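You operate a simulated robot arm through the tools that you are given. There is no shell and no other tool. Be economical: measure what you need, move in short steps, check, and stop when the job is done.

You run a simulated two-armed robot. Do the job below in one go: nothing can be reset, and whatever is moved stays where it is left.

TASK
Pick up the yellow vial from the free end of the nursery bench with one hand, pass it to the other hand and put it on the lamp shelf of the nursery bench.

Only the result counts: the job must be done as asked and must still hold three seconds after the hand-in. Knocking over, shifting, dropping, spilling or breaking anything else fails it.

THE ROBOT
Two 7-joint arms with two-finger parallel grippers on one trunk, on a base that drives. Base frame: it is fixed to the floor where the robot stands at the start and does not move with it; the origin is under the middle of the robot, x ahead of it, y to its left, z up; the surface under the hand at the start is at about z = 800. Lengths are in mm, angles in degrees, forces in N, time in s.
The left shoulder is at the start at [20, 170, 1153], the right one opposite. With the tool pointing down near the work surface each hand reaches from about 160 to 660 mm from the robot's upright axis, wherever it stands, measured 20 degrees to its own side. Places, roughly: lamp shelf of the nursery bench [700, 1100, 1100]. Payload 3.8 kg a hand.
Tool frame (each hand has its own): the origin (TCP) lies between the finger pads and is the grasp point; the fingertips stand 30 mm ahead of it; z points along the fingers, y is the line along which they close. Largest opening 110 mm; finger width 20, thickness 10; the body of the gripper, 48 by 112 mm, starts 55 mm behind the TCP.
Orientation is that of the tool frame in the base frame, as a unit quaternion [x, y, z, w]. With the fingers straight down and closing along the base's y, the tool's x points along the base's -x, its y along +y and its z along -z.

THE INTERFACE
- The arms move only by the tool arm_command. It takes "left_rows", "right_rows" or both (then of equal length, played together; a hand with none holds still); each is a list of rows, each a list of 3 entries, a list of its own where there are three numbers: the finger opening in mm, from 0 to 110, then the shift along the tool's x, y, z in units of 500 mm (1.0 is 500 mm), then the turn, a rotation vector about the tool's x, y, z in units of 180 degrees (1.0 is 180 degrees). In form: [[grip, [dx, dy, dz], [wx, wy, wz]], ...]. A call has 1 to 8 rows; each row is the pose to reach, as a shift and turn from the pose commanded when the call began, along the tool's axes at that moment. A call with a number of a shift or a turn outside -1 to 1 is refused whole. Rows are played at 5 a second. More than 50 mm and 8.6 degrees between two rows, or a gripper value outside its range, and nothing of the call is played. A pose out of reach is approached as far as the arm can. The call stops where the force on the tool passes 40 N (or 10 N more than at its start, if that is more) or the arm is blocked; 0.2 s more then pass. Each finger travels about 72 mm/s and halts on what it meets, pressing with about 32 N; the grip force reading is that of the motor and also rises with nothing between the fingers. The clock runs only during rows and for 0.2 s after the last one: add rows that repeat a pose to give the fingers time. It gives the time, the measured TCP pose, the force on the tool (base axes), the opening and the grip force at its end, in the units of the frame above (readings bear some noise), with the torque about the TCP (base axes, N m) and any sound that the robot's microphone picked up, and new pictures: "pictures" is both (left out), scene, wrist or none (wrist: the cameras of the hands that moved).
- Cameras (640 x 400 px; columns grow to the right, rows downward): "scene" is now at [107.1, -1.2, 1299.3]; the picture's right is [-0.02, -1.00, 0.00], its down [-0.63, 0.01, -0.78] and it looks along [0.78, -0.01, -0.63] (base axes); focal length 270 px, centre (320, 200). "left" rides on the left gripper at [72, -17, -103] in its tool frame; the picture's right is [0.23, 0.97, 0.00], its down [-0.76, 0.18, -0.62] and it looks along [-0.61, 0.14, 0.78] (tool axes); focal length 222 px, centre (320, 200). "right" rides on the right gripper at [72, 17, -103] in its tool frame; the picture's right is [-0.23, 0.97, 0.00], its down [-0.76, -0.18, -0.62] and it looks along [-0.61, -0.14, 0.78] (tool axes); focal length 222 px, centre (320, 200). There is no depth. A picture from a camera that has moved, and an enlarged one, comes with that camera's place and axes in the base frame and with its lens.
- slide_trunk(by): slides the trunk up (or, below 0, down) by that many mm; the arms and the scene camera ride with it, the base frame stays. It gives what a move gives, with no picture.
- drive_base(legs): drives the robot by 1 to 6 legs, each [ahead, turn to the left] in mm and degrees, along the robot's own axes; the way and the turn of a leg run together, so that a leg with both is an arc; at most 1500 mm and 180 degrees a leg. The arms and the cameras ride along, it lands a little off, and it stops where it bumps. It gives what a move gives, and a new picture of the scene camera.
- head_to(pan, tilt): turns the head with the scene camera to pan (to the left, within 80 degrees either way) and tilt (down, from -29 to 69), counted from straight ahead of the robot. It gives what a move gives, and a new picture of the scene camera.
- zoom(camera, box): a new picture of the part [left, top, right, bottom] of that camera's present view, enlarged. It takes no simulated time.
- hand_in(): hands the job in; it is judged then, once.

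Work in short steps. Places have to be worked out from the pictures, the camera data and where the tool is seen: move nearer, look again, correct. Check each grasp and each placing, and mend what went wrong. You have 120 turns and 260 pictures in all, those below and enlarged ones among them. Open the grippers and draw the arms clear of the work before you hand the job in, unless the task says otherwise; then end with one line.

The tools are called after "Request:" by a JSON object that holds its "name" and its "arguments". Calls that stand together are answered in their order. arm_command: Moves the arms, as the interface text tells. Its arguments: {"type":"object","properties":{"left_rows":{"type":"array","items":{"type":"array"}},"right_rows":{"type":"array","items":{"type":"array"}},"pictures":{"type":"string","enum":["both","scene","wrist","none"]}},"required":[]} The other tools are called the same way: slide_trunk (by) slides the trunk up or down; drive_base (legs) drives the base; head_to (pan, tilt) turns the head that bears the scene camera; zoom (camera, box) takes an enlarged picture of a part of a camera's view; hand_in () hands the job in.

At the start:

```text
time_s: 0.0
left_tcp_pos: [476.3, 237.5, 1077.1]
left_orientation: [0.0, 1.0, 0.0, -0.001]
left_ft_force: [0.1, -0.5, 0.6]
left_wrist_torque: [0.02, 0.02, 0.01]
left_grip_width: 109.9
left_finger_force: 0.1
right_tcp_pos: [510.1, -181.2, 1031.8]
right_orientation: [0.0, 1.0, 0.0, 0.0]
right_ft_force: [0.1, 1.0, -0.8]
right_wrist_torque: [0.01, -0.02, -0.01]
right_grip_width: 110.1
right_finger_force: 0.1
trunk travel left (down, up): [-250.0, 320.0]
robot x, y, heading: [-4.2, -0.0, 0.0]
head pan, tilt: [-1.0, 39.2]
```

scene: 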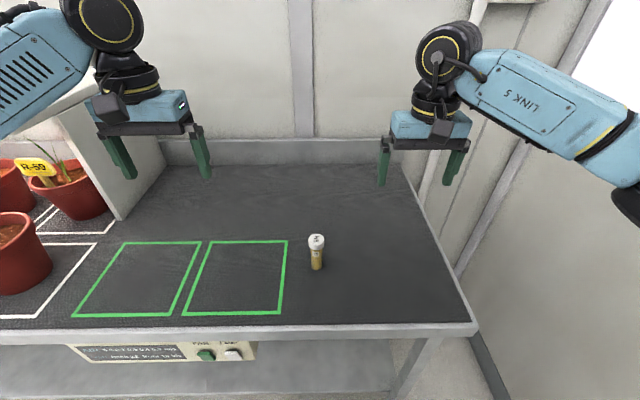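
right: 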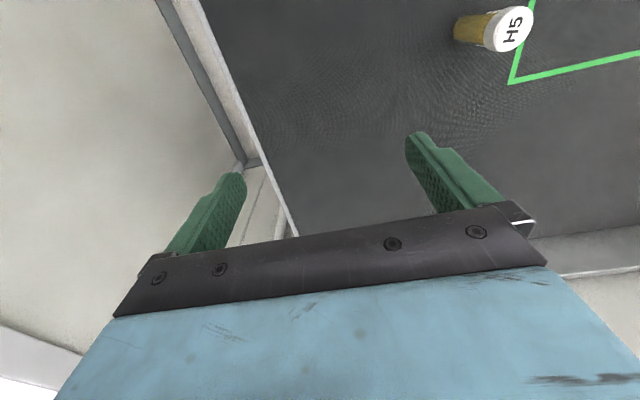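
left: 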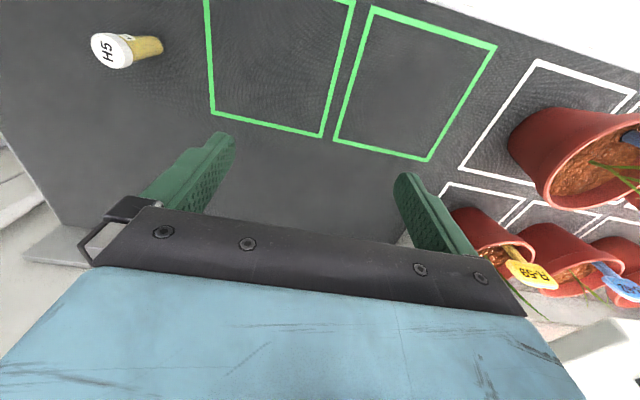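

The vial stands at about [476, 3, 800], and its cap reads H5. Next I look left for the lamp shelf and zoom in on the vial.

Request:
{"name": "zoom", "arguments": {"camera": "scene", "box": [270, 210, 366, 290]}}

Request:
{"name": "head_to", "arguments": {"pan": 55, "tilt": 15}}

```text
5.00 times, centred on (318, 250) of scene
camera zoom: at [107.1, -1.2, 1299.3], right [-0.02, -1.0, 0.0], down [-0.63, 0.01, -0.78], along [0.78, -0.01, -0.63], focal length 1350 px, centre (330, -50)
```

zoom: 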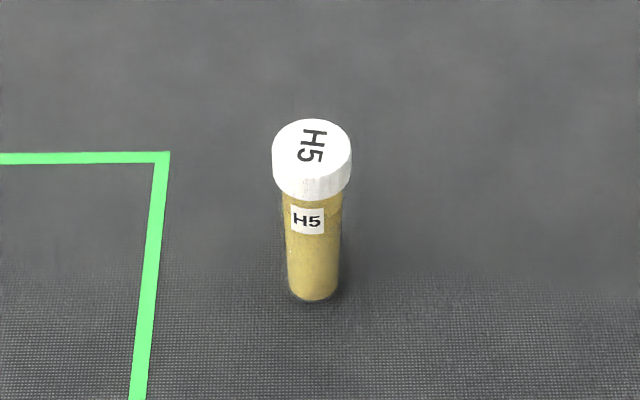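

```text
time_s: 1.2
left_tcp_pos: [477.3, 235.7, 1077.3]
left_orientation: [-0.001, 1.0, 0.0, 0.0]
left_ft_force: [0.1, 0.1, 0.5]
left_wrist_torque: [-0.04, -0.01, -0.03]
left_grip_width: 109.9
left_finger_force: 0.0
right_tcp_pos: [509.0, -181.3, 1032.2]
right_orientation: [0.0, 1.0, 0.0, 0.001]
right_ft_force: [-0.2, 0.2, 0.9]
right_wrist_torque: [0.01, 0.0, 0.01]
right_grip_width: 110.1
right_finger_force: 0.1
trunk travel left (down, up): [-250.0, 320.0]
robot x, y, heading: [2.6, -2.5, 0.2]
head pan, tilt: [55.0, 15.0]
camera scene: at [75.1, 76.8, 1337.6], right [0.82, -0.57, 0.0], down [-0.15, -0.21, -0.97], along [0.55, 0.79, -0.26], focal length 270 px, centre (320, 200)
```

scene: 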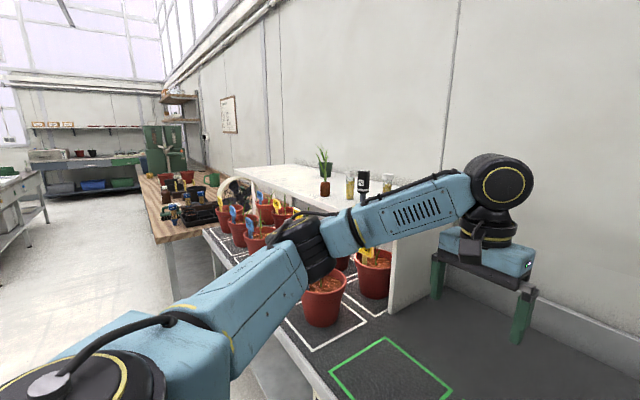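

The lamp shelf is a white board along the back of the bench, with things standing on it. I zoom in on it.

Request:
{"name": "zoom", "arguments": {"camera": "scene", "box": [200, 130, 440, 280]}}

```text
2.67 times, centred on (320, 205) of scene
camera zoom: at [75.1, 76.8, 1337.6], right [0.82, -0.57, 0.0], down [-0.15, -0.21, -0.97], along [0.55, 0.79, -0.26], focal length 720 px, centre (320, 187)
```

zoom: 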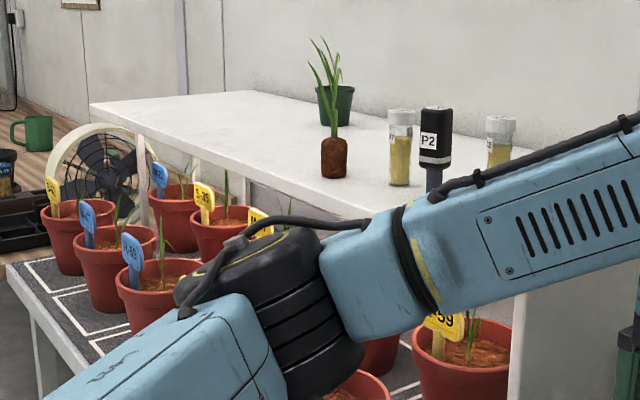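

Shelf top looks to run from about x=545 to 880 and y=600 to 1650, with free space near y≈1050. The plan: the right hand takes the cap from above, turned 90° so it closes along x. The left hand then takes the lower body, pointing to -y and nearly level. I start turning and moving the right hand.

Request:
{"name": "arm_command", "arguments": {"right_rows": [[110, [0, 0.02, 0], [0, 0, -0.047]], [110, [0, 0.04, 0], [0, 0, -0.094]], [110, [0, 0.06, 0], [0, 0, -0.141]], [110, [0, 0.08, 0], [0, 0, -0.188]], [110, [0, 0.1, 0], [0, 0, -0.235]], [110, [0, 0.12, 0], [0, 0, -0.282]], [110, [0, 0.14, 0], [0, 0, -0.329]], [110, [0, 0.16, 0], [0, 0, -0.376]]], "pictures": "none"}}

Request:
{"name": "head_to", "arguments": {"pan": 0, "tilt": 40}}

```text
time_s: 3.0
left_tcp_pos: [476.4, 236.5, 1076.3]
left_orientation: [-0.001, 1.0, 0.0, 0.0]
left_ft_force: [0.8, -0.7, -0.3]
left_wrist_torque: [-0.01, -0.02, 0.01]
left_grip_width: 109.9
left_finger_force: 0.0
right_tcp_pos: [483.9, -130.6, 1027.0]
right_orientation: [-0.451, 0.893, 0.001, 0.001]
right_ft_force: [1.1, -0.9, 1.0]
right_wrist_torque: [0.02, -0.04, -0.01]
right_grip_width: 110.2
right_finger_force: 0.1
right hand out of reach, approached as far as the arm can: row 6, 7, 8
trunk travel left (down, up): [-250.0, 320.0]
robot x, y, heading: [1.4, 2.8, -0.0]
head pan, tilt: [55.0, 15.0]
```

```text
time_s: 4.3
left_tcp_pos: [476.6, 236.4, 1077.8]
left_orientation: [-0.001, 1.0, 0.0, 0.0]
left_ft_force: [0.2, 0.2, -0.1]
left_wrist_torque: [0.01, -0.01, 0.0]
left_grip_width: 110.0
left_finger_force: 0.1
right_tcp_pos: [483.6, -129.9, 1027.8]
right_orientation: [-0.449, 0.893, 0.0, 0.001]
right_ft_force: [0.0, 0.7, -0.2]
right_wrist_torque: [0.01, -0.02, -0.01]
right_grip_width: 109.8
right_finger_force: 0.1
trunk travel left (down, up): [-250.0, 320.0]
robot x, y, heading: [0.3, 1.3, -0.1]
head pan, tilt: [0.0, 40.0]
camera scene: at [106.5, 0.4, 1298.1], right [0.0, -1.0, 0.0], down [-0.64, 0.0, -0.77], along [0.77, 0.0, -0.64], focal length 270 px, centre (320, 200)
```

scene: 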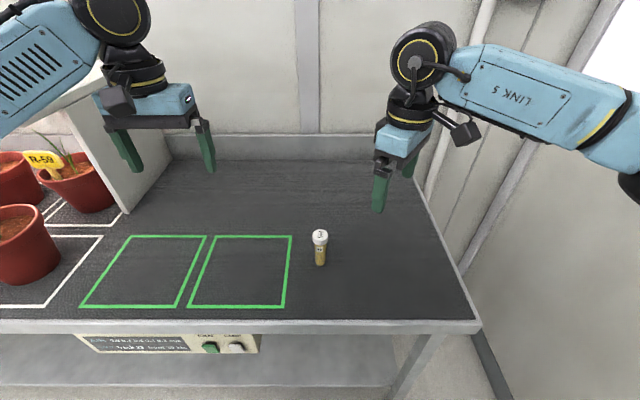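

The right hand's turn stopped at 53° of yaw, which is enough. I test how the next shift is measured with a small move towards the vial.

Request:
{"name": "arm_command", "arguments": {"right_rows": [[110, [-0.04, 0.03, 0], [0, 0, 0]], [110, [-0.08, 0.06, 0], [0, 0, 0]]], "pictures": "none"}}

```text
time_s: 4.9
left_tcp_pos: [476.4, 237.7, 1077.6]
left_orientation: [0.0, 1.0, 0.0, 0.0]
left_ft_force: [-0.4, 0.0, -1.2]
left_wrist_torque: [0.01, 0.01, -0.02]
left_grip_width: 110.1
left_finger_force: 0.1
right_tcp_pos: [482.1, -79.1, 1026.0]
right_orientation: [-0.45, 0.893, 0.001, 0.0]
right_ft_force: [0.4, 0.2, -0.4]
right_wrist_torque: [0.0, 0.02, 0.01]
right_grip_width: 110.1
right_finger_force: 0.0
trunk travel left (down, up): [-250.0, 320.0]
robot x, y, heading: [-2.1, 1.3, 0.1]
head pan, tilt: [0.0, 40.0]
```

Shifts count from the actual pose. I move above the vial at about [481, 1].

Request:
{"name": "arm_command", "arguments": {"right_rows": [[110, [-0.043, 0.032, 0.02], [0, 0, 0]], [110, [-0.087, 0.064, 0.05], [0, 0, 0]], [110, [-0.129, 0.096, 0.08], [0, 0, 0]]], "pictures": "both"}}

```text
time_s: 5.7
left_tcp_pos: [476.8, 238.5, 1077.1]
left_orientation: [0.0, 1.0, 0.001, 0.0]
left_ft_force: [0.6, 0.4, -0.2]
left_wrist_torque: [-0.02, 0.03, 0.0]
left_grip_width: 109.8
left_finger_force: 0.1
right_tcp_pos: [484.0, 0.2, 987.2]
right_orientation: [-0.449, 0.893, 0.0, -0.001]
right_ft_force: [0.7, -0.2, 0.3]
right_wrist_torque: [-0.04, 0.03, 0.01]
right_grip_width: 110.0
right_finger_force: 0.0
trunk travel left (down, up): [-250.0, 320.0]
robot x, y, heading: [0.4, -0.2, -0.1]
head pan, tilt: [0.0, 40.0]
camera scene: at [106.6, 1.0, 1298.0], right [0.0, -1.0, 0.0], down [-0.64, 0.0, -0.77], along [0.77, 0.0, -0.64], focal length 270 px, centre (320, 200)
camera right: at [427.2, -47.0, 1089.8], right [-0.65, 0.76, 0.0], down [0.6, 0.51, 0.62], along [0.48, 0.4, -0.78], focal length 222 px, centre (320, 200)
```

scene: 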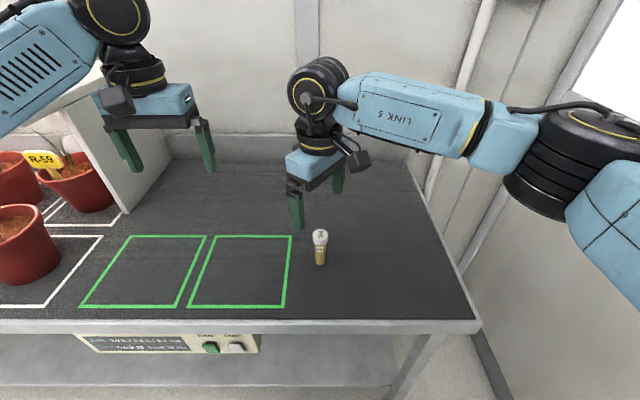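
right: 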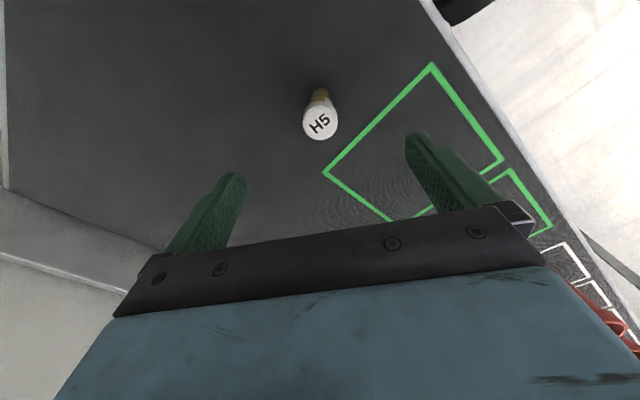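

The wrist camera puts the cap at about [481, -2], top z≈894. I lower until the TCP is at z≈884, then close.

Request:
{"name": "arm_command", "arguments": {"right_rows": [[80, [0.005, 0.002, 0.07], [0, 0, 0]], [70, [0.007, 0.002, 0.14], [0, 0, 0]], [70, [0.007, 0.002, 0.18], [0, 0, 0]], [70, [0.007, 0.002, 0.206], [0, 0, 0]], [70, [0.007, 0.002, 0.206], [0, 0, 0]]], "pictures": "both"}}

Request:
{"name": "zoom", "arguments": {"camera": "scene", "box": [270, 200, 366, 280]}}

```text
time_s: 6.9
left_tcp_pos: [476.9, 237.1, 1076.7]
left_orientation: [-0.001, 1.0, 0.0, 0.0]
left_ft_force: [0.6, 0.0, -0.9]
left_wrist_torque: [0.0, -0.01, -0.02]
left_grip_width: 109.8
left_finger_force: 0.1
right_tcp_pos: [479.9, -1.0, 883.9]
right_orientation: [-0.449, 0.893, 0.0, 0.0]
right_ft_force: [0.5, -0.6, -0.7]
right_wrist_torque: [-0.05, -0.01, 0.0]
right_grip_width: 70.0
right_finger_force: 0.1
trunk travel left (down, up): [-250.0, 320.0]
robot x, y, heading: [-0.4, 2.3, -0.0]
head pan, tilt: [0.0, 40.0]
camera scene: at [106.5, 0.3, 1298.0], right [0.0, -1.0, 0.0], down [-0.64, 0.0, -0.77], along [0.77, 0.0, -0.64], focal length 270 px, centre (320, 200)
camera right: at [423.5, -49.8, 986.6], right [-0.65, 0.76, 0.0], down [0.6, 0.51, 0.62], along [0.48, 0.4, -0.78], focal length 222 px, centre (320, 200)
```

scene: 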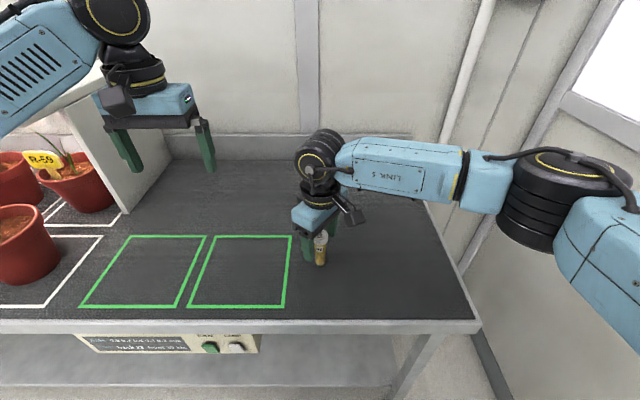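
right: 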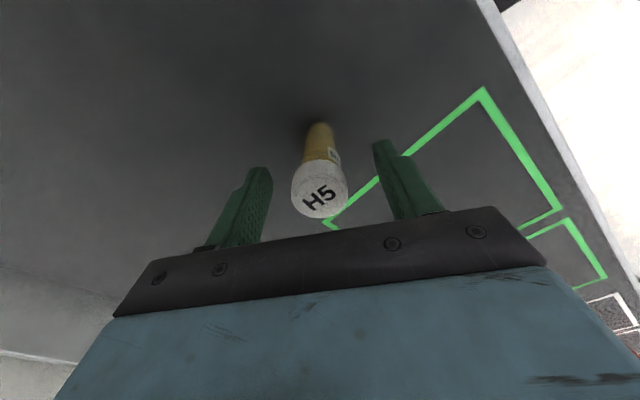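

```text
5.00 times, centred on (318, 240) of scene
camera zoom: at [106.5, 0.3, 1298.0], right [0.0, -1.0, 0.0], down [-0.64, 0.0, -0.77], along [0.77, 0.0, -0.64], focal length 1350 px, centre (330, 0)
```

zoom: 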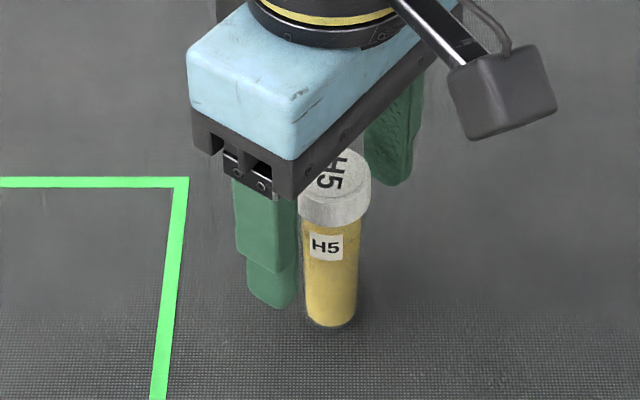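

The vial is between the fingers, about 4 mm off along tool x. I correct that and close.

Request:
{"name": "arm_command", "arguments": {"right_rows": [[70, [0.008, 0, 0], [0, 0, 0]], [45, [0.008, 0, 0], [0, 0, 0]], [26, [0.008, 0, 0], [0, 0, 0]], [20, [0.008, 0, 0], [0, 0, 0]], [20, [0.008, 0, 0], [0, 0, 0]], [20, [0.008, 0, 0], [0, 0, 0]]], "pictures": "wrist"}}

```text
time_s: 8.3
left_tcp_pos: [477.2, 235.9, 1076.9]
left_orientation: [-0.002, 1.0, 0.0, 0.001]
left_ft_force: [0.1, -0.4, -0.6]
left_wrist_torque: [0.03, -0.01, -0.06]
left_grip_width: 110.2
left_finger_force: 0.0
right_tcp_pos: [476.6, -6.0, 884.2]
right_orientation: [-0.449, 0.894, 0.0, 0.0]
right_ft_force: [0.5, 0.7, 0.3]
right_wrist_torque: [0.01, -0.02, 0.01]
right_grip_width: 30.6
right_finger_force: 31.8
trunk travel left (down, up): [-250.0, 320.0]
robot x, y, heading: [-0.7, 3.1, -0.1]
head pan, tilt: [0.0, 40.0]
camera right: at [421.0, -53.2, 987.0], right [-0.65, 0.76, 0.0], down [0.6, 0.51, 0.62], along [0.48, 0.4, -0.78], focal length 222 px, centre (320, 200)
```

right: 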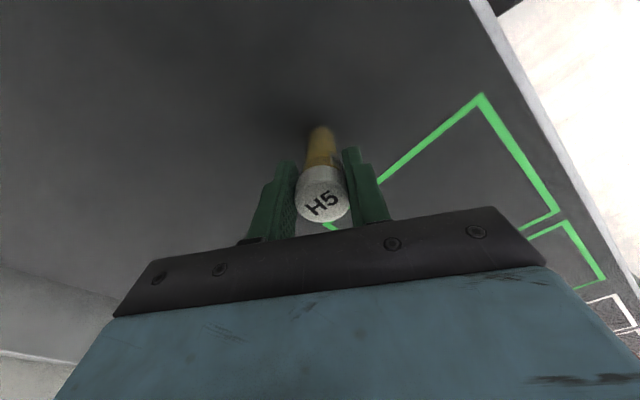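

The grip holds at 30.6 mm. I lift 200 mm straight up.

Request:
{"name": "arm_command", "arguments": {"right_rows": [[20, [0, 0, -0.04], [0, 0, 0]], [20, [0, 0, -0.1], [0, 0, 0]], [20, [0, 0, -0.17], [0, 0, 0]], [20, [0, 0, -0.25], [0, 0, 0]], [20, [0, 0, -0.33], [0, 0, 0]], [20, [0, 0, -0.4], [0, 0, 0]]], "pictures": "both"}}

```text
time_s: 9.7
left_tcp_pos: [476.6, 235.9, 1077.2]
left_orientation: [-0.002, 1.0, 0.0, 0.0]
left_ft_force: [0.3, -0.3, 0.3]
left_wrist_torque: [0.0, 0.0, -0.02]
left_grip_width: 109.9
left_finger_force: 0.0
right_tcp_pos: [477.7, -3.8, 1085.1]
right_orientation: [-0.449, 0.894, 0.0, 0.0]
right_ft_force: [0.0, -0.5, -1.0]
right_wrist_torque: [0.02, -0.01, 0.01]
right_grip_width: 30.6
right_finger_force: 32.1
trunk travel left (down, up): [-250.0, 320.0]
robot x, y, heading: [1.6, 0.4, 0.1]
head pan, tilt: [0.0, 40.0]
camera scene: at [106.3, 0.4, 1298.1], right [0.0, -1.0, 0.0], down [-0.64, 0.0, -0.77], along [0.77, 0.0, -0.64], focal length 270 px, centre (320, 200)
camera right: at [421.1, -53.0, 1188.7], right [-0.65, 0.76, 0.0], down [0.6, 0.51, 0.62], along [0.48, 0.4, -0.78], focal length 222 px, centre (320, 200)
```

scene: 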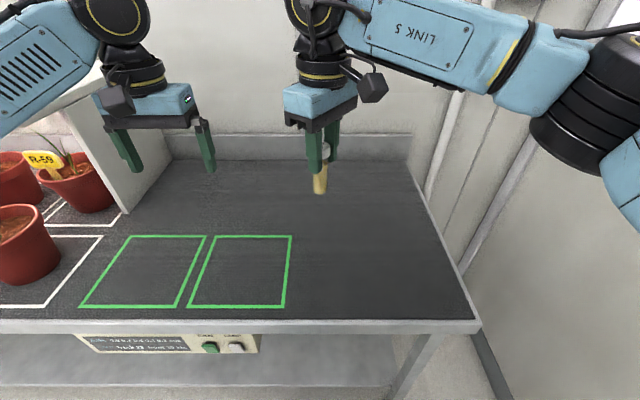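
right: 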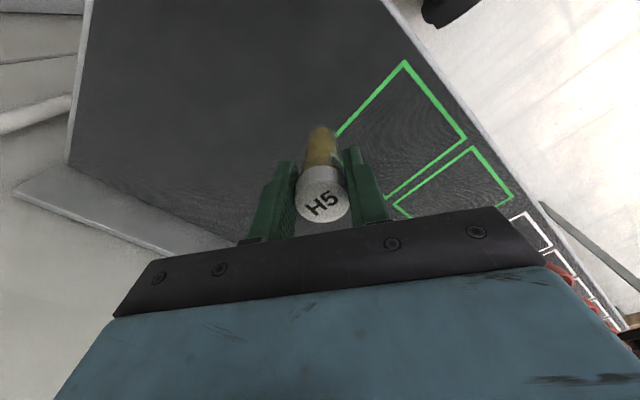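

The vial bottom is now at about z=1000. For the hand-over I turn the right hand back to about 20° yaw and move the vial to about [520, 60]. At the same time I pitch the left hand 60° up, to point ahead at 30° below level.

Request:
{"name": "arm_command", "arguments": {"left_rows": [[110, [0.02, 0, 0], [0, -0.047, 0]], [110, [0.05, 0, 0], [0, -0.094, 0]], [110, [0.08, 0, 0], [0, -0.141, 0]], [110, [0.11, 0, 0], [0, -0.188, 0]], [110, [0.14, 0, 0], [0, -0.235, 0]], [110, [0.17, 0, 0], [0, -0.282, 0]], [110, [0.19, 0, 0], [0, -0.329, 0]]], "right_rows": [[20, [-0.02, 0.001, 0], [0, 0, 0.026]], [20, [-0.045, 0.002, 0], [0, 0, 0.052]], [20, [-0.07, 0.004, 0], [0, 0, 0.078]], [20, [-0.095, 0.006, 0], [0, 0, 0.104]], [20, [-0.12, 0.007, 0], [0, 0, 0.13]], [20, [-0.14, 0.008, 0], [0, 0, 0.156]], [20, [-0.153, 0.009, 0], [0, 0, 0.183]]], "pictures": "both"}}

```text
time_s: 11.3
left_tcp_pos: [431.3, 237.6, 1085.4]
left_orientation: [-0.001, 0.869, 0.001, 0.495]
left_ft_force: [-0.2, -0.1, -0.1]
left_wrist_torque: [0.02, -0.01, -0.01]
left_grip_width: 110.1
left_finger_force: 0.2
left hand out of reach, approached as far as the arm can: row 6, 7
right_tcp_pos: [519.7, 60.1, 1085.3]
right_orientation: [-0.177, 0.984, 0.0, 0.0]
right_ft_force: [-0.3, 0.1, 0.4]
right_wrist_torque: [-0.02, -0.01, -0.02]
right_grip_width: 30.6
right_finger_force: 32.4
trunk travel left (down, up): [-250.0, 320.0]
robot x, y, heading: [-2.7, -1.1, -0.0]
head pan, tilt: [0.0, 40.0]
camera scene: at [106.4, 0.7, 1298.0], right [0.0, -1.0, 0.0], down [-0.64, 0.0, -0.77], along [0.77, 0.0, -0.64], focal length 270 px, centre (320, 200)
camera right: at [445.8, 50.5, 1187.7], right [-0.13, 0.99, 0.0], down [0.78, 0.1, 0.62], along [0.62, 0.08, -0.78], focal length 222 px, centre (320, 200)
camera left: at [305.2, 220.3, 1075.2], right [-0.12, 0.97, -0.2], down [-0.15, 0.18, 0.97], along [0.98, 0.14, 0.12], focal length 222 px, centre (320, 200)
```

scene: 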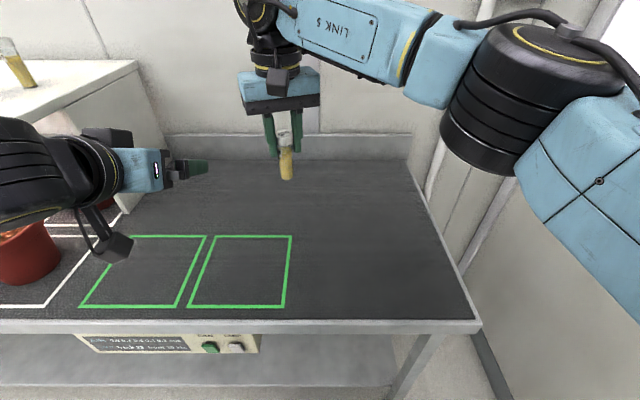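
right: 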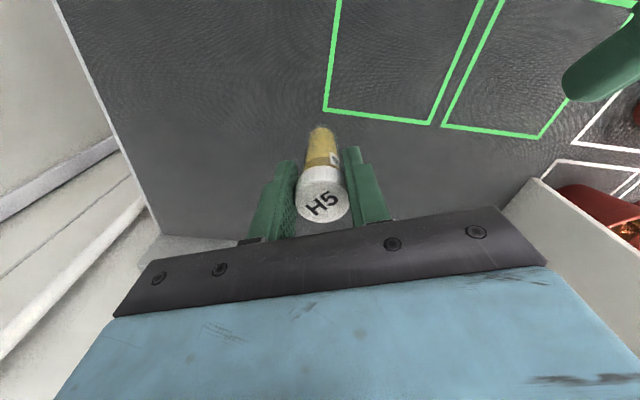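
left: 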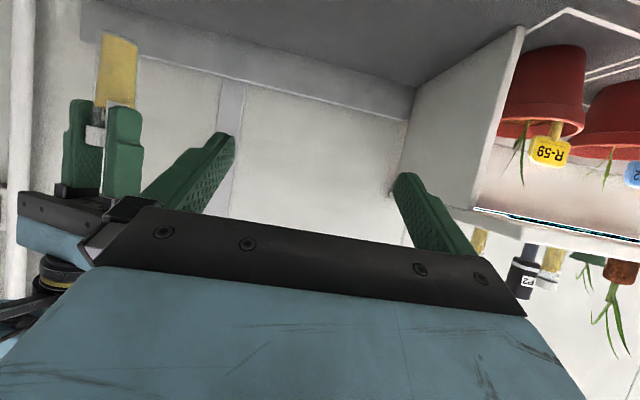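

The left hand points 30° below level, as planned. Its camera puts the vial bottom at about [520, 62, 1002]. I bring the left hand in front of the vial, to about [430, 60, 1031].

Request:
{"name": "arm_command", "arguments": {"left_rows": [[110, [0.04, -0.05, 0.023], [0, 0, 0]], [110, [0.08, -0.12, 0.045], [0, 0, 0]], [110, [0.094, -0.2, 0.053], [0, 0, 0]], [110, [0.094, -0.28, 0.053], [0, 0, 0]], [110, [0.094, -0.354, 0.053], [0, 0, 0]]], "pictures": "both"}}

```text
time_s: 12.5
left_tcp_pos: [430.9, 56.9, 1030.3]
left_orientation: [0.0, 0.869, 0.001, 0.494]
left_ft_force: [-0.2, -0.8, -0.5]
left_wrist_torque: [-0.02, 0.0, 0.03]
left_grip_width: 109.9
left_finger_force: 0.1
right_tcp_pos: [519.1, 58.6, 1084.4]
right_orientation: [-0.179, 0.984, 0.0, 0.0]
right_ft_force: [0.4, -0.6, -0.2]
right_wrist_torque: [0.02, 0.0, -0.04]
right_grip_width: 30.2
right_finger_force: 32.1
trunk travel left (down, up): [-250.0, 320.0]
robot x, y, heading: [-0.8, 0.6, -0.2]
head pan, tilt: [0.0, 40.0]
camera scene: at [106.5, -0.4, 1298.0], right [0.0, -1.0, 0.0], down [-0.64, 0.0, -0.77], along [0.77, 0.0, -0.64], focal length 270 px, centre (320, 200)
camera left: at [304.4, 40.8, 1020.3], right [-0.12, 0.97, -0.19], down [-0.15, 0.18, 0.97], along [0.98, 0.14, 0.12], focal length 222 px, centre (320, 200)
```

scene: 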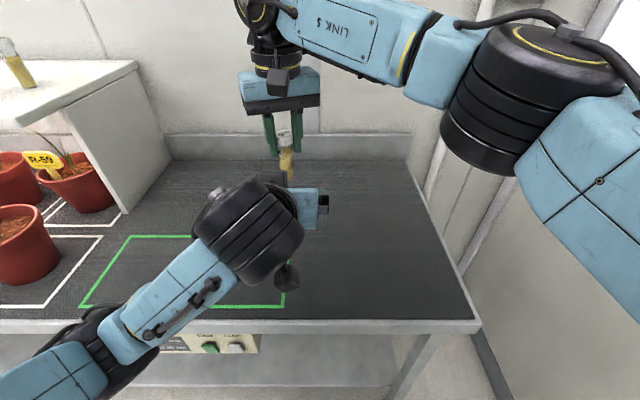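
left: 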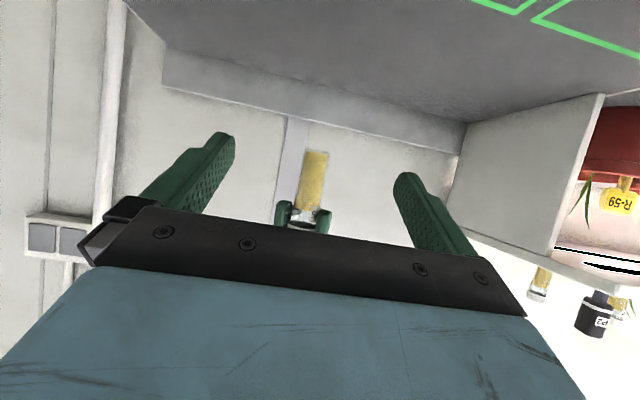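

The vial is centred between the left fingers in y. I advance 50 mm and check for clearance.

Request:
{"name": "arm_command", "arguments": {"left_rows": [[90, [-0.026, 0.003, 0.043], [0, 0, 0]], [80, [-0.051, 0.004, 0.086], [0, 0, 0]]], "pictures": "both"}}

Request:
{"name": "zoom", "arguments": {"camera": "scene", "box": [200, 40, 360, 240]}}

```text
time_s: 13.1
left_tcp_pos: [481.2, 62.3, 1028.3]
left_orientation: [0.0, 0.869, 0.0, 0.494]
left_ft_force: [0.6, -0.9, 0.3]
left_wrist_torque: [0.0, 0.01, 0.01]
left_grip_width: 79.8
left_finger_force: 0.0
right_tcp_pos: [520.7, 58.9, 1085.1]
right_orientation: [-0.178, 0.984, 0.0, -0.001]
right_ft_force: [-0.3, -0.5, -0.5]
right_wrist_torque: [0.03, -0.03, 0.02]
right_grip_width: 30.8
right_finger_force: 31.9
trunk travel left (down, up): [-250.0, 320.0]
robot x, y, heading: [3.4, -2.0, 0.2]
head pan, tilt: [0.0, 40.0]
camera scene: at [106.8, 0.3, 1298.0], right [0.0, -1.0, 0.0], down [-0.64, 0.0, -0.77], along [0.77, 0.0, -0.64], focal length 270 px, centre (320, 200)
camera left: at [355.1, 44.3, 1019.7], right [-0.12, 0.97, -0.19], down [-0.15, 0.18, 0.97], along [0.98, 0.14, 0.12], focal length 222 px, centre (320, 200)
```

scene: 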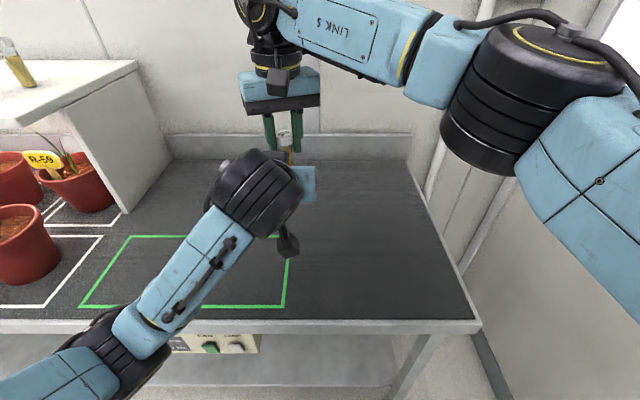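
left: 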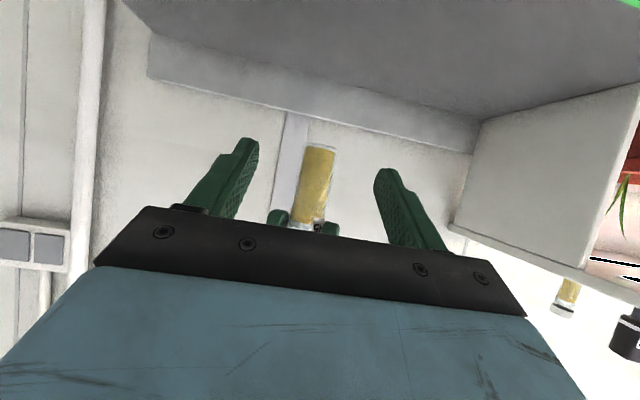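

```text
2.00 times, centred on (280, 140) of scene
camera zoom: at [106.8, 0.3, 1298.0], right [0.0, -1.0, 0.0], down [-0.64, 0.0, -0.77], along [0.77, 0.0, -0.64], focal length 540 px, centre (400, 320)
```

zoom: 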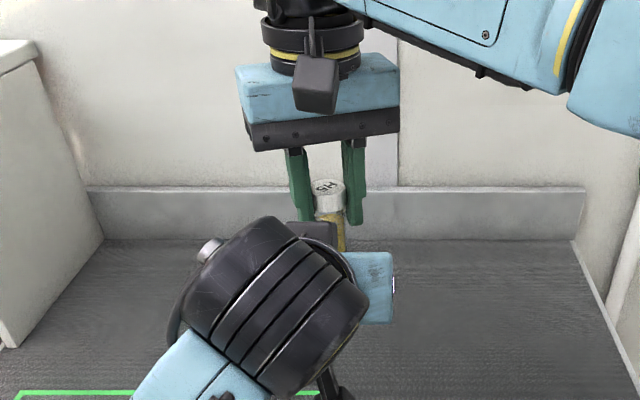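

Clearances look fine. I advance the last 38 mm so the vial sits at the left TCP.

Request:
{"name": "arm_command", "arguments": {"left_rows": [[80, [-0.024, -0.001, 0.03], [0, 0, 0]], [70, [-0.045, -0.002, 0.062], [0, 0, 0]], [70, [-0.045, -0.002, 0.062], [0, 0, 0]]], "pictures": "both"}}

Request:
{"name": "zoom", "arguments": {"camera": "scene", "box": [200, 40, 360, 240]}}

```text
time_s: 13.9
left_tcp_pos: [518.8, 59.8, 1033.9]
left_orientation: [-0.001, 0.87, 0.0, 0.493]
left_ft_force: [1.2, 0.4, -0.4]
left_wrist_torque: [-0.01, 0.0, -0.01]
left_grip_width: 70.1
left_finger_force: 0.1
right_tcp_pos: [519.8, 59.6, 1084.2]
right_orientation: [-0.178, 0.984, 0.0, 0.0]
right_ft_force: [0.7, 0.2, -0.9]
right_wrist_torque: [0.03, -0.01, 0.02]
right_grip_width: 30.7
right_finger_force: 31.8
trunk travel left (down, up): [-250.0, 320.0]
robot x, y, heading: [-0.3, 3.8, 0.1]
head pan, tilt: [0.0, 40.0]
camera scene: at [106.5, 0.4, 1298.0], right [0.0, -1.0, 0.0], down [-0.64, 0.0, -0.77], along [0.77, 0.0, -0.64], focal length 270 px, centre (320, 200)
camera left: at [392.4, 42.8, 1023.9], right [-0.12, 0.97, -0.2], down [-0.15, 0.18, 0.97], along [0.98, 0.14, 0.12], focal length 222 px, centre (320, 200)
```

scene: 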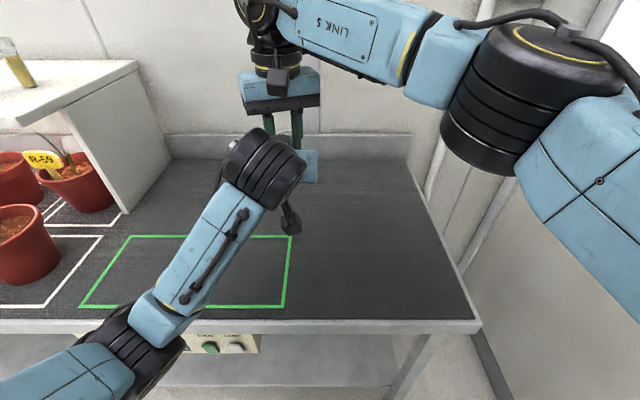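
left: 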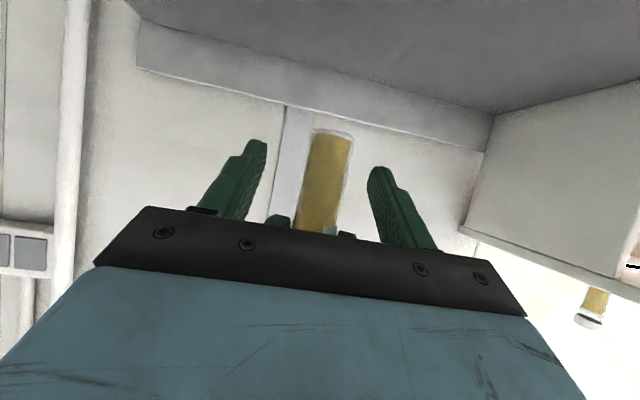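

```text
2.00 times, centred on (280, 140) of scene
camera zoom: at [106.5, 0.4, 1298.0], right [0.0, -1.0, 0.0], down [-0.64, 0.0, -0.77], along [0.77, 0.0, -0.64], focal length 540 px, centre (400, 320)
```

zoom: 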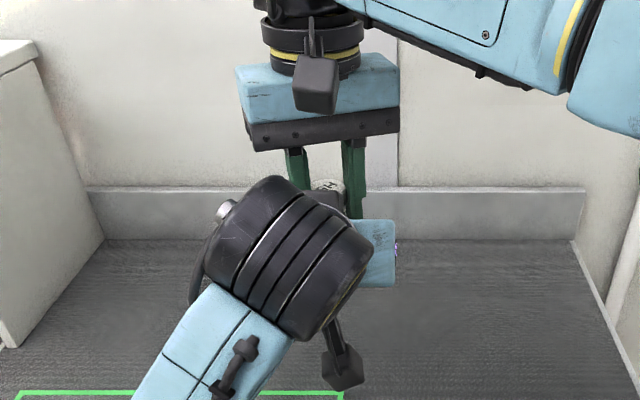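

The vial is centred at the left TCP, which is about 32 mm above its bottom. I close the left gripper.

Request:
{"name": "arm_command", "arguments": {"left_rows": [[50, [0, 0, 0], [0, 0, 0]], [32, [0, 0, 0], [0, 0, 0]], [22, [0, 0, 0], [0, 0, 0]], [15, [0, 0, 0], [0, 0, 0]], [15, [0, 0, 0], [0, 0, 0]], [15, [0, 0, 0], [0, 0, 0]]], "pictures": "wrist"}}

```text
time_s: 15.3
left_tcp_pos: [518.0, 61.0, 1032.2]
left_orientation: [-0.001, 0.87, 0.001, 0.493]
left_ft_force: [-3.4, 13.1, -6.1]
left_wrist_torque: [-0.35, -0.07, 0.07]
left_grip_width: 26.7
left_finger_force: 32.3
right_tcp_pos: [519.9, 59.1, 1084.8]
right_orientation: [-0.176, 0.984, -0.001, 0.0]
right_ft_force: [4.3, -12.5, 6.6]
right_wrist_torque: [-0.29, -0.16, -0.09]
right_grip_width: 30.7
right_finger_force: 31.9
trunk travel left (down, up): [-250.0, 320.0]
robot x, y, heading: [1.9, 0.8, -0.3]
head pan, tilt: [0.0, 40.0]
camera left: at [392.2, 43.2, 1023.4], right [-0.12, 0.97, -0.19], down [-0.14, 0.18, 0.97], along [0.98, 0.15, 0.12], focal length 222 px, centre (320, 200)
```

left: 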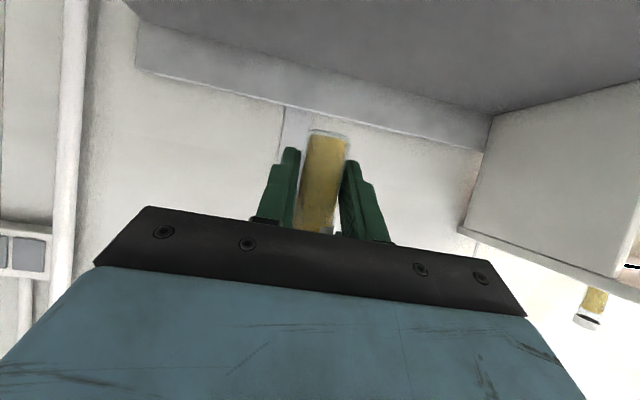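

Both hands hold the vial, with 13 N of side load. I ease the left hand 1.5 mm towards +y to relieve it.

Request:
{"name": "arm_command", "arguments": {"left_rows": [[15, [0, 0.003, 0], [0, 0, 0]], [15, [0, 0.003, 0], [0, 0, 0]]], "pictures": "none"}}

```text
time_s: 15.9
left_tcp_pos: [518.5, 61.7, 1032.8]
left_orientation: [0.001, 0.87, -0.001, 0.492]
left_ft_force: [-6.6, 9.5, -8.8]
left_wrist_torque: [-0.3, -0.09, 0.03]
left_grip_width: 26.4
left_finger_force: 32.0
right_tcp_pos: [520.4, 60.1, 1085.1]
right_orientation: [-0.177, 0.984, 0.001, 0.001]
right_ft_force: [6.7, -10.9, 9.5]
right_wrist_torque: [-0.2, -0.24, -0.05]
right_grip_width: 30.4
right_finger_force: 31.9
trunk travel left (down, up): [-250.0, 320.0]
robot x, y, heading: [-3.8, 0.4, 0.0]
head pan, tilt: [0.0, 40.0]
```

The load is small enough now. I release the right hand gradually, keeping the left gripped.

Request:
{"name": "arm_command", "arguments": {"right_rows": [[34, [0, 0, 0], [0, 0, 0]], [44, [0, 0, 0], [0, 0, 0]], [56, [0, 0, 0], [0, 0, 0]], [56, [0, 0, 0], [0, 0, 0]]], "left_rows": [[15, [0, 0, 0], [0, 0, 0]], [15, [0, 0, 0], [0, 0, 0]], [15, [0, 0, 0], [0, 0, 0]], [15, [0, 0, 0], [0, 0, 0]]], "pictures": "both"}}

```text
time_s: 16.9
left_tcp_pos: [518.5, 61.4, 1032.6]
left_orientation: [-0.001, 0.871, 0.001, 0.492]
left_ft_force: [-13.7, 14.0, -14.3]
left_wrist_torque: [-0.66, -0.57, 0.07]
left_grip_width: 26.8
left_finger_force: 32.2
right_tcp_pos: [520.9, 59.0, 1085.7]
right_orientation: [-0.177, 0.984, 0.0, 0.001]
right_ft_force: [14.5, -13.8, 14.6]
right_wrist_torque: [-0.02, -0.17, -0.11]
right_grip_width: 47.2
right_finger_force: 0.0
trunk travel left (down, up): [-250.0, 320.0]
robot x, y, heading: [-0.4, 1.2, 0.1]
head pan, tilt: [0.0, 40.0]
camera scene: at [106.5, 0.3, 1298.0], right [0.0, -1.0, 0.0], down [-0.64, 0.0, -0.77], along [0.77, 0.0, -0.64], focal length 270 px, centre (320, 200)
camera right: at [446.6, 49.3, 1187.9], right [-0.13, 0.99, 0.0], down [0.77, 0.1, 0.63], along [0.62, 0.08, -0.78], focal length 222 px, centre (320, 200)
camera left: at [391.9, 44.5, 1023.2], right [-0.12, 0.97, -0.19], down [-0.14, 0.18, 0.97], along [0.98, 0.14, 0.12], focal length 222 px, centre (320, 200)
```

scene: 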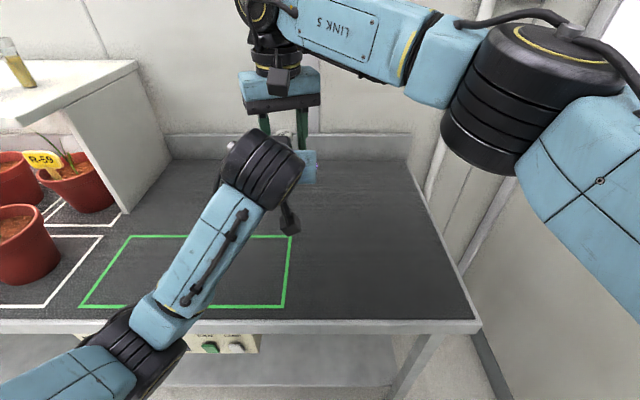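
right: 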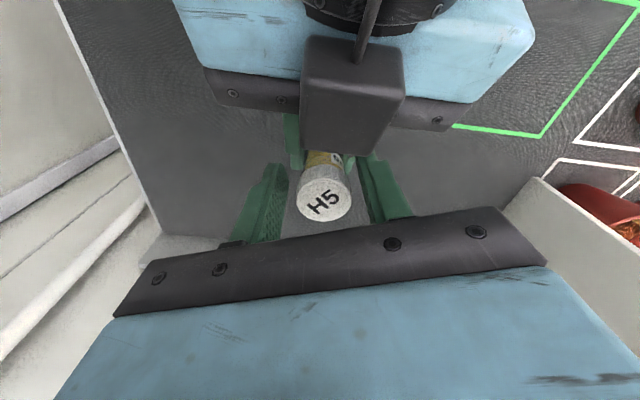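
left: 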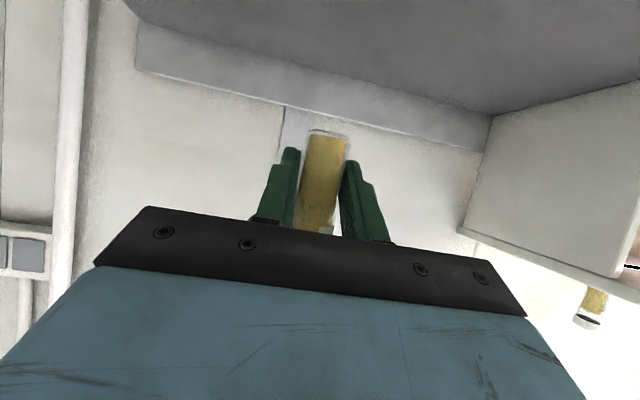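

The right hand has let go of the cap, but one finger is pressing on the box on top of the left gripper. I narrow the right opening a little to relieve that, then rise straight up.

Request:
{"name": "arm_command", "arguments": {"right_rows": [[40, [0, 0, 0], [0, 0, 0]], [40, [0, 0, 0], [0, 0, 0]]], "pictures": "wrist"}}

Request:
{"name": "zoom", "arguments": {"camera": "right", "box": [220, 80, 460, 260]}}

```text
time_s: 17.5
left_tcp_pos: [518.3, 60.5, 1033.1]
left_orientation: [0.001, 0.87, 0.0, 0.493]
left_ft_force: [-10.2, -2.1, -17.2]
left_wrist_torque: [-0.43, -0.52, 0.22]
left_grip_width: 26.4
left_finger_force: 31.8
right_tcp_pos: [518.9, 61.8, 1085.8]
right_orientation: [-0.179, 0.984, 0.002, 0.001]
right_ft_force: [11.0, 1.9, 16.7]
right_wrist_torque: [0.48, -0.01, -0.18]
right_grip_width: 39.2
right_finger_force: 0.2
trunk travel left (down, up): [-250.0, 320.0]
robot x, y, heading: [-3.1, -1.4, 0.1]
head pan, tilt: [0.0, 40.0]
camera right: at [445.4, 50.7, 1188.0], right [-0.13, 0.99, 0.0], down [0.77, 0.1, 0.62], along [0.62, 0.08, -0.78], focal length 222 px, centre (320, 200)
```

right: 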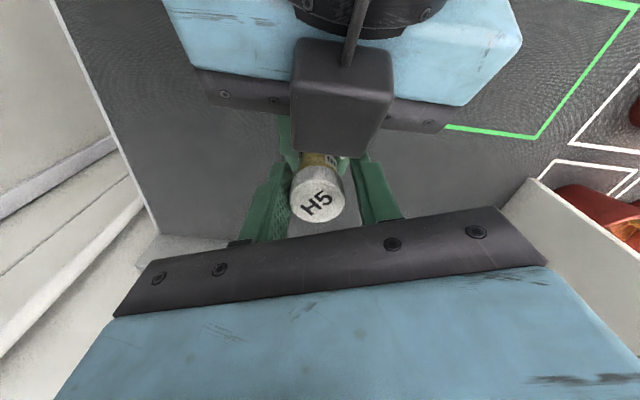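

```text
2.22 times, centred on (340, 170) of right
camera zoom: at [445.4, 50.7, 1188.0], right [-0.13, 0.99, 0.0], down [0.77, 0.1, 0.62], along [0.62, 0.08, -0.78], focal length 494 px, centre (276, 267)
```

zoom: 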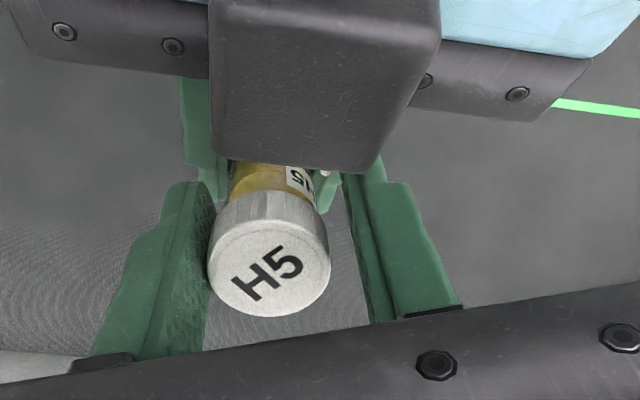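

A right fingertip is pressing down on the left hand, and the cap touches the other finger. I rise slowly and shift about 3 mm to re-centre.

Request:
{"name": "arm_command", "arguments": {"right_rows": [[42, [0, -0.003, -0.006], [0, 0, 0]], [42, [0, -0.006, -0.014], [0, 0, 0]], [42, [0, -0.006, -0.03], [0, 0, 0]]], "pictures": "both"}}

```text
time_s: 18.3
left_tcp_pos: [518.4, 62.1, 1034.7]
left_orientation: [0.0, 0.869, 0.0, 0.495]
left_ft_force: [0.9, -0.1, -0.3]
left_wrist_torque: [-0.03, -0.02, -0.02]
left_grip_width: 26.6
left_finger_force: 32.2
right_tcp_pos: [520.2, 56.9, 1097.7]
right_orientation: [-0.179, 0.984, 0.0, -0.001]
right_ft_force: [0.0, 0.0, -0.3]
right_wrist_torque: [-0.01, -0.01, -0.01]
right_grip_width: 42.1
right_finger_force: 0.1
trunk travel left (down, up): [-250.0, 320.0]
robot x, y, heading: [0.5, 4.1, -0.2]
head pan, tilt: [0.0, 40.0]
camera scene: at [106.4, 0.3, 1298.0], right [0.0, -1.0, 0.0], down [-0.64, 0.0, -0.77], along [0.77, 0.0, -0.64], focal length 270 px, centre (320, 200)
camera right: at [447.1, 47.2, 1201.9], right [-0.13, 0.99, 0.0], down [0.78, 0.1, 0.62], along [0.62, 0.08, -0.78], focal length 222 px, centre (320, 200)
```

scene: 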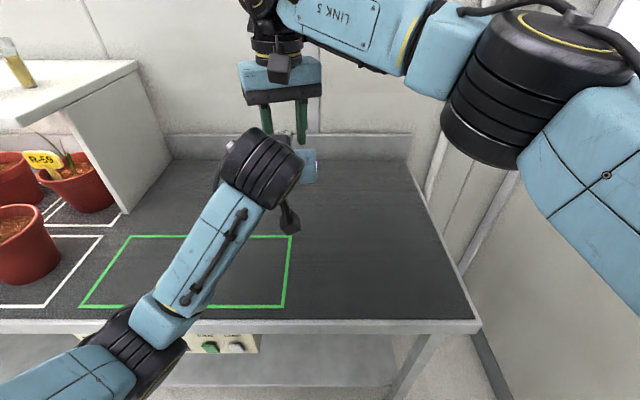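
right: 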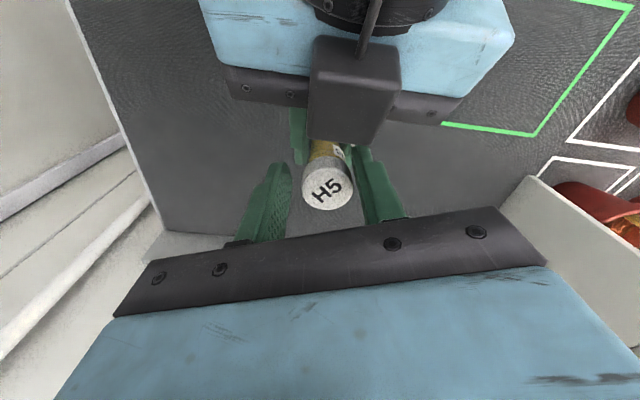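

All forces are at zero and the left hand holds the vial alone. I lift the right hand clear.

Request:
{"name": "arm_command", "arguments": {"right_rows": [[42, [0, 0.002, -0.05], [0, 0, 0]], [50, [0, 0.004, -0.12], [0, 0, 0]], [60, [0, 0.004, -0.2], [0, 0, 0]], [60, [0, 0, -0.28], [0, 0, 0]], [60, [0.03, -0.08, -0.3], [0, 0, 0]], [60, [0.06, -0.16, -0.3], [0, 0, 0]], [60, [0.09, -0.24, -0.3], [0, 0, 0]], [60, [0.12, -0.32, -0.3], [0, 0, 0]]], "pictures": "both"}}

```text
time_s: 20.1
left_tcp_pos: [517.6, 59.4, 1034.0]
left_orientation: [-0.001, 0.869, 0.001, 0.494]
left_ft_force: [0.0, 0.4, 0.7]
left_wrist_torque: [0.02, -0.01, 0.04]
left_grip_width: 26.6
left_finger_force: 32.2
right_tcp_pos: [519.4, -116.8, 1249.5]
right_orientation: [-0.177, 0.984, 0.001, 0.001]
right_ft_force: [0.5, -0.6, -0.6]
right_wrist_torque: [0.04, -0.01, -0.02]
right_grip_width: 59.9
right_finger_force: 0.1
right hand out of reach, approached as far as the arm can: row 3, 4, 5
trunk travel left (down, up): [-250.0, 320.0]
robot x, y, heading: [0.9, 1.3, -0.1]
head pan, tilt: [0.0, 40.0]
camera scene: at [106.5, -1.3, 1298.0], right [0.0, -1.0, 0.0], down [-0.64, 0.0, -0.77], along [0.77, 0.0, -0.64], focal length 270 px, centre (320, 200)
camera right: at [446.8, -126.4, 1352.3], right [-0.13, 0.99, 0.0], down [0.78, 0.1, 0.62], along [0.62, 0.08, -0.78], focal length 222 px, centre (320, 200)
```

scene: 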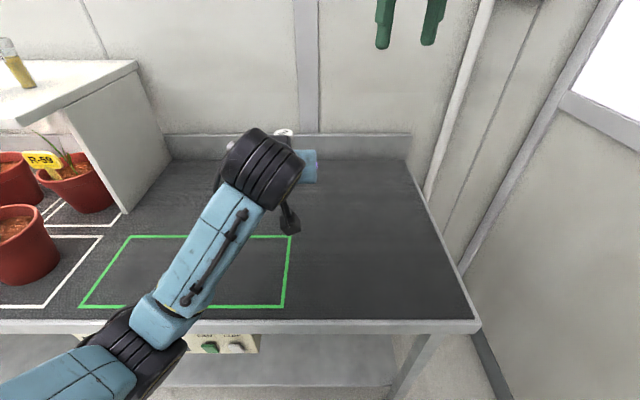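
right: 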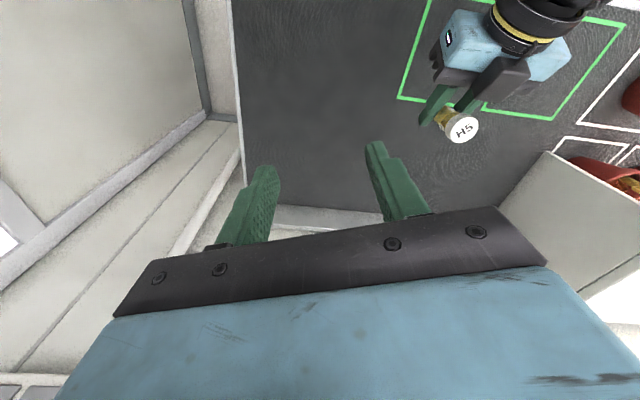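

The vial is held by the left hand alone and the right hand is clear. I raise the trunk 200 mm, back off, and look towards the shelf.

Request:
{"name": "slide_trunk", "arguments": {"by": 200}}

Request:
{"name": "drive_base", "arguments": {"legs": [[-150, 0], [0, 90]]}}

Request:
{"name": "head_to", "arguments": {"pan": -50, "tilt": 25}}

```text
time_s: 22.3
left_tcp_pos: [517.6, 61.7, 1232.9]
left_orientation: [-0.001, 0.87, 0.0, 0.493]
left_ft_force: [-0.1, 0.3, -2.0]
left_wrist_torque: [-0.01, 0.01, 0.03]
left_grip_width: 26.6
left_finger_force: 31.9
right_tcp_pos: [521.1, -113.9, 1448.9]
right_orientation: [-0.179, 0.984, 0.001, 0.0]
right_ft_force: [0.2, 0.0, 0.5]
right_wrist_torque: [-0.02, 0.05, 0.04]
right_grip_width: 60.1
right_finger_force: 0.0
trunk travel left (down, up): [-450.0, 120.0]
robot x, y, heading: [-1.5, 0.1, 0.1]
head pan, tilt: [0.0, 40.0]
```

```text
time_s: 27.4
left_tcp_pos: [-206.1, 519.0, 1233.7]
left_orientation: [-0.612, 0.617, 0.348, 0.351]
left_ft_force: [-0.4, -0.1, 0.4]
left_wrist_torque: [0.02, -0.01, 0.0]
left_grip_width: 26.9
left_finger_force: 31.9
right_tcp_pos: [-30.6, 518.7, 1449.1]
right_orientation: [0.819, -0.574, 0.0, 0.0]
right_ft_force: [-0.2, 0.0, -1.7]
right_wrist_torque: [-0.01, -0.01, 0.01]
right_grip_width: 59.9
right_finger_force: 0.0
trunk travel left (down, up): [-450.0, 120.0]
robot x, y, heading: [-151.5, -2.4, 89.9]
head pan, tilt: [0.0, 40.0]
camera scene: at [-148.3, 106.4, 1498.0], right [1.0, -0.01, 0.0], down [-0.01, -0.64, -0.77], along [0.01, 0.77, -0.64], focal length 270 px, centre (320, 200)
```

scene: 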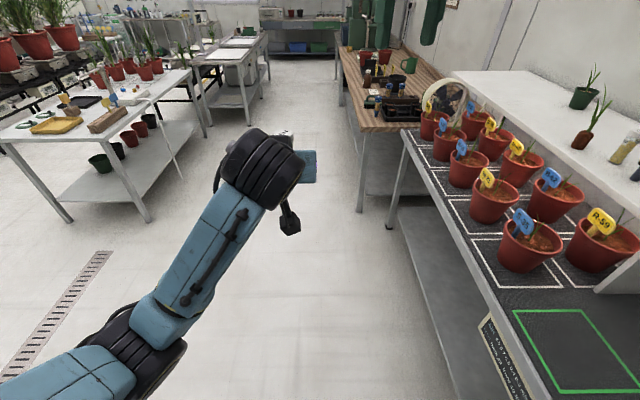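

```text
time_s: 28.6
left_tcp_pos: [-206.3, 519.8, 1233.8]
left_orientation: [-0.613, 0.616, 0.349, 0.35]
left_ft_force: [0.4, 0.3, 0.5]
left_wrist_torque: [0.0, 0.0, 0.05]
left_grip_width: 26.9
left_finger_force: 32.3
right_tcp_pos: [-31.1, 520.0, 1449.8]
right_orientation: [0.819, -0.574, 0.0, 0.0]
right_ft_force: [0.1, 1.0, -0.3]
right_wrist_torque: [-0.03, 0.02, 0.01]
right_grip_width: 59.9
right_finger_force: 0.0
trunk travel left (down, up): [-450.0, 120.0]
robot x, y, heading: [-150.7, -0.8, 89.7]
head pan, tilt: [-50.0, 25.0]
camera scene: at [-77.8, 80.0, 1521.3], right [0.64, -0.77, 0.0], down [-0.33, -0.27, -0.91], along [0.7, 0.58, -0.42], focal length 270 px, centre (320, 200)
```

scene: 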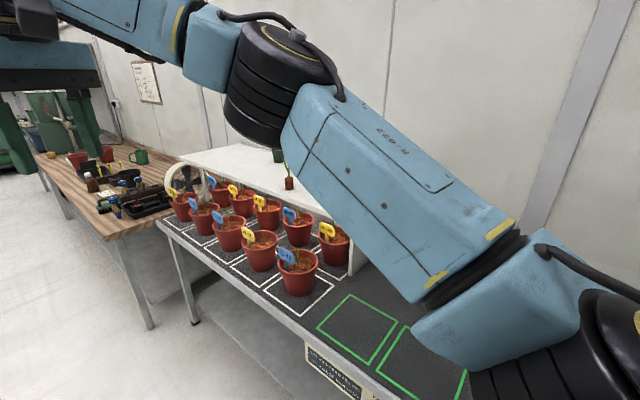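

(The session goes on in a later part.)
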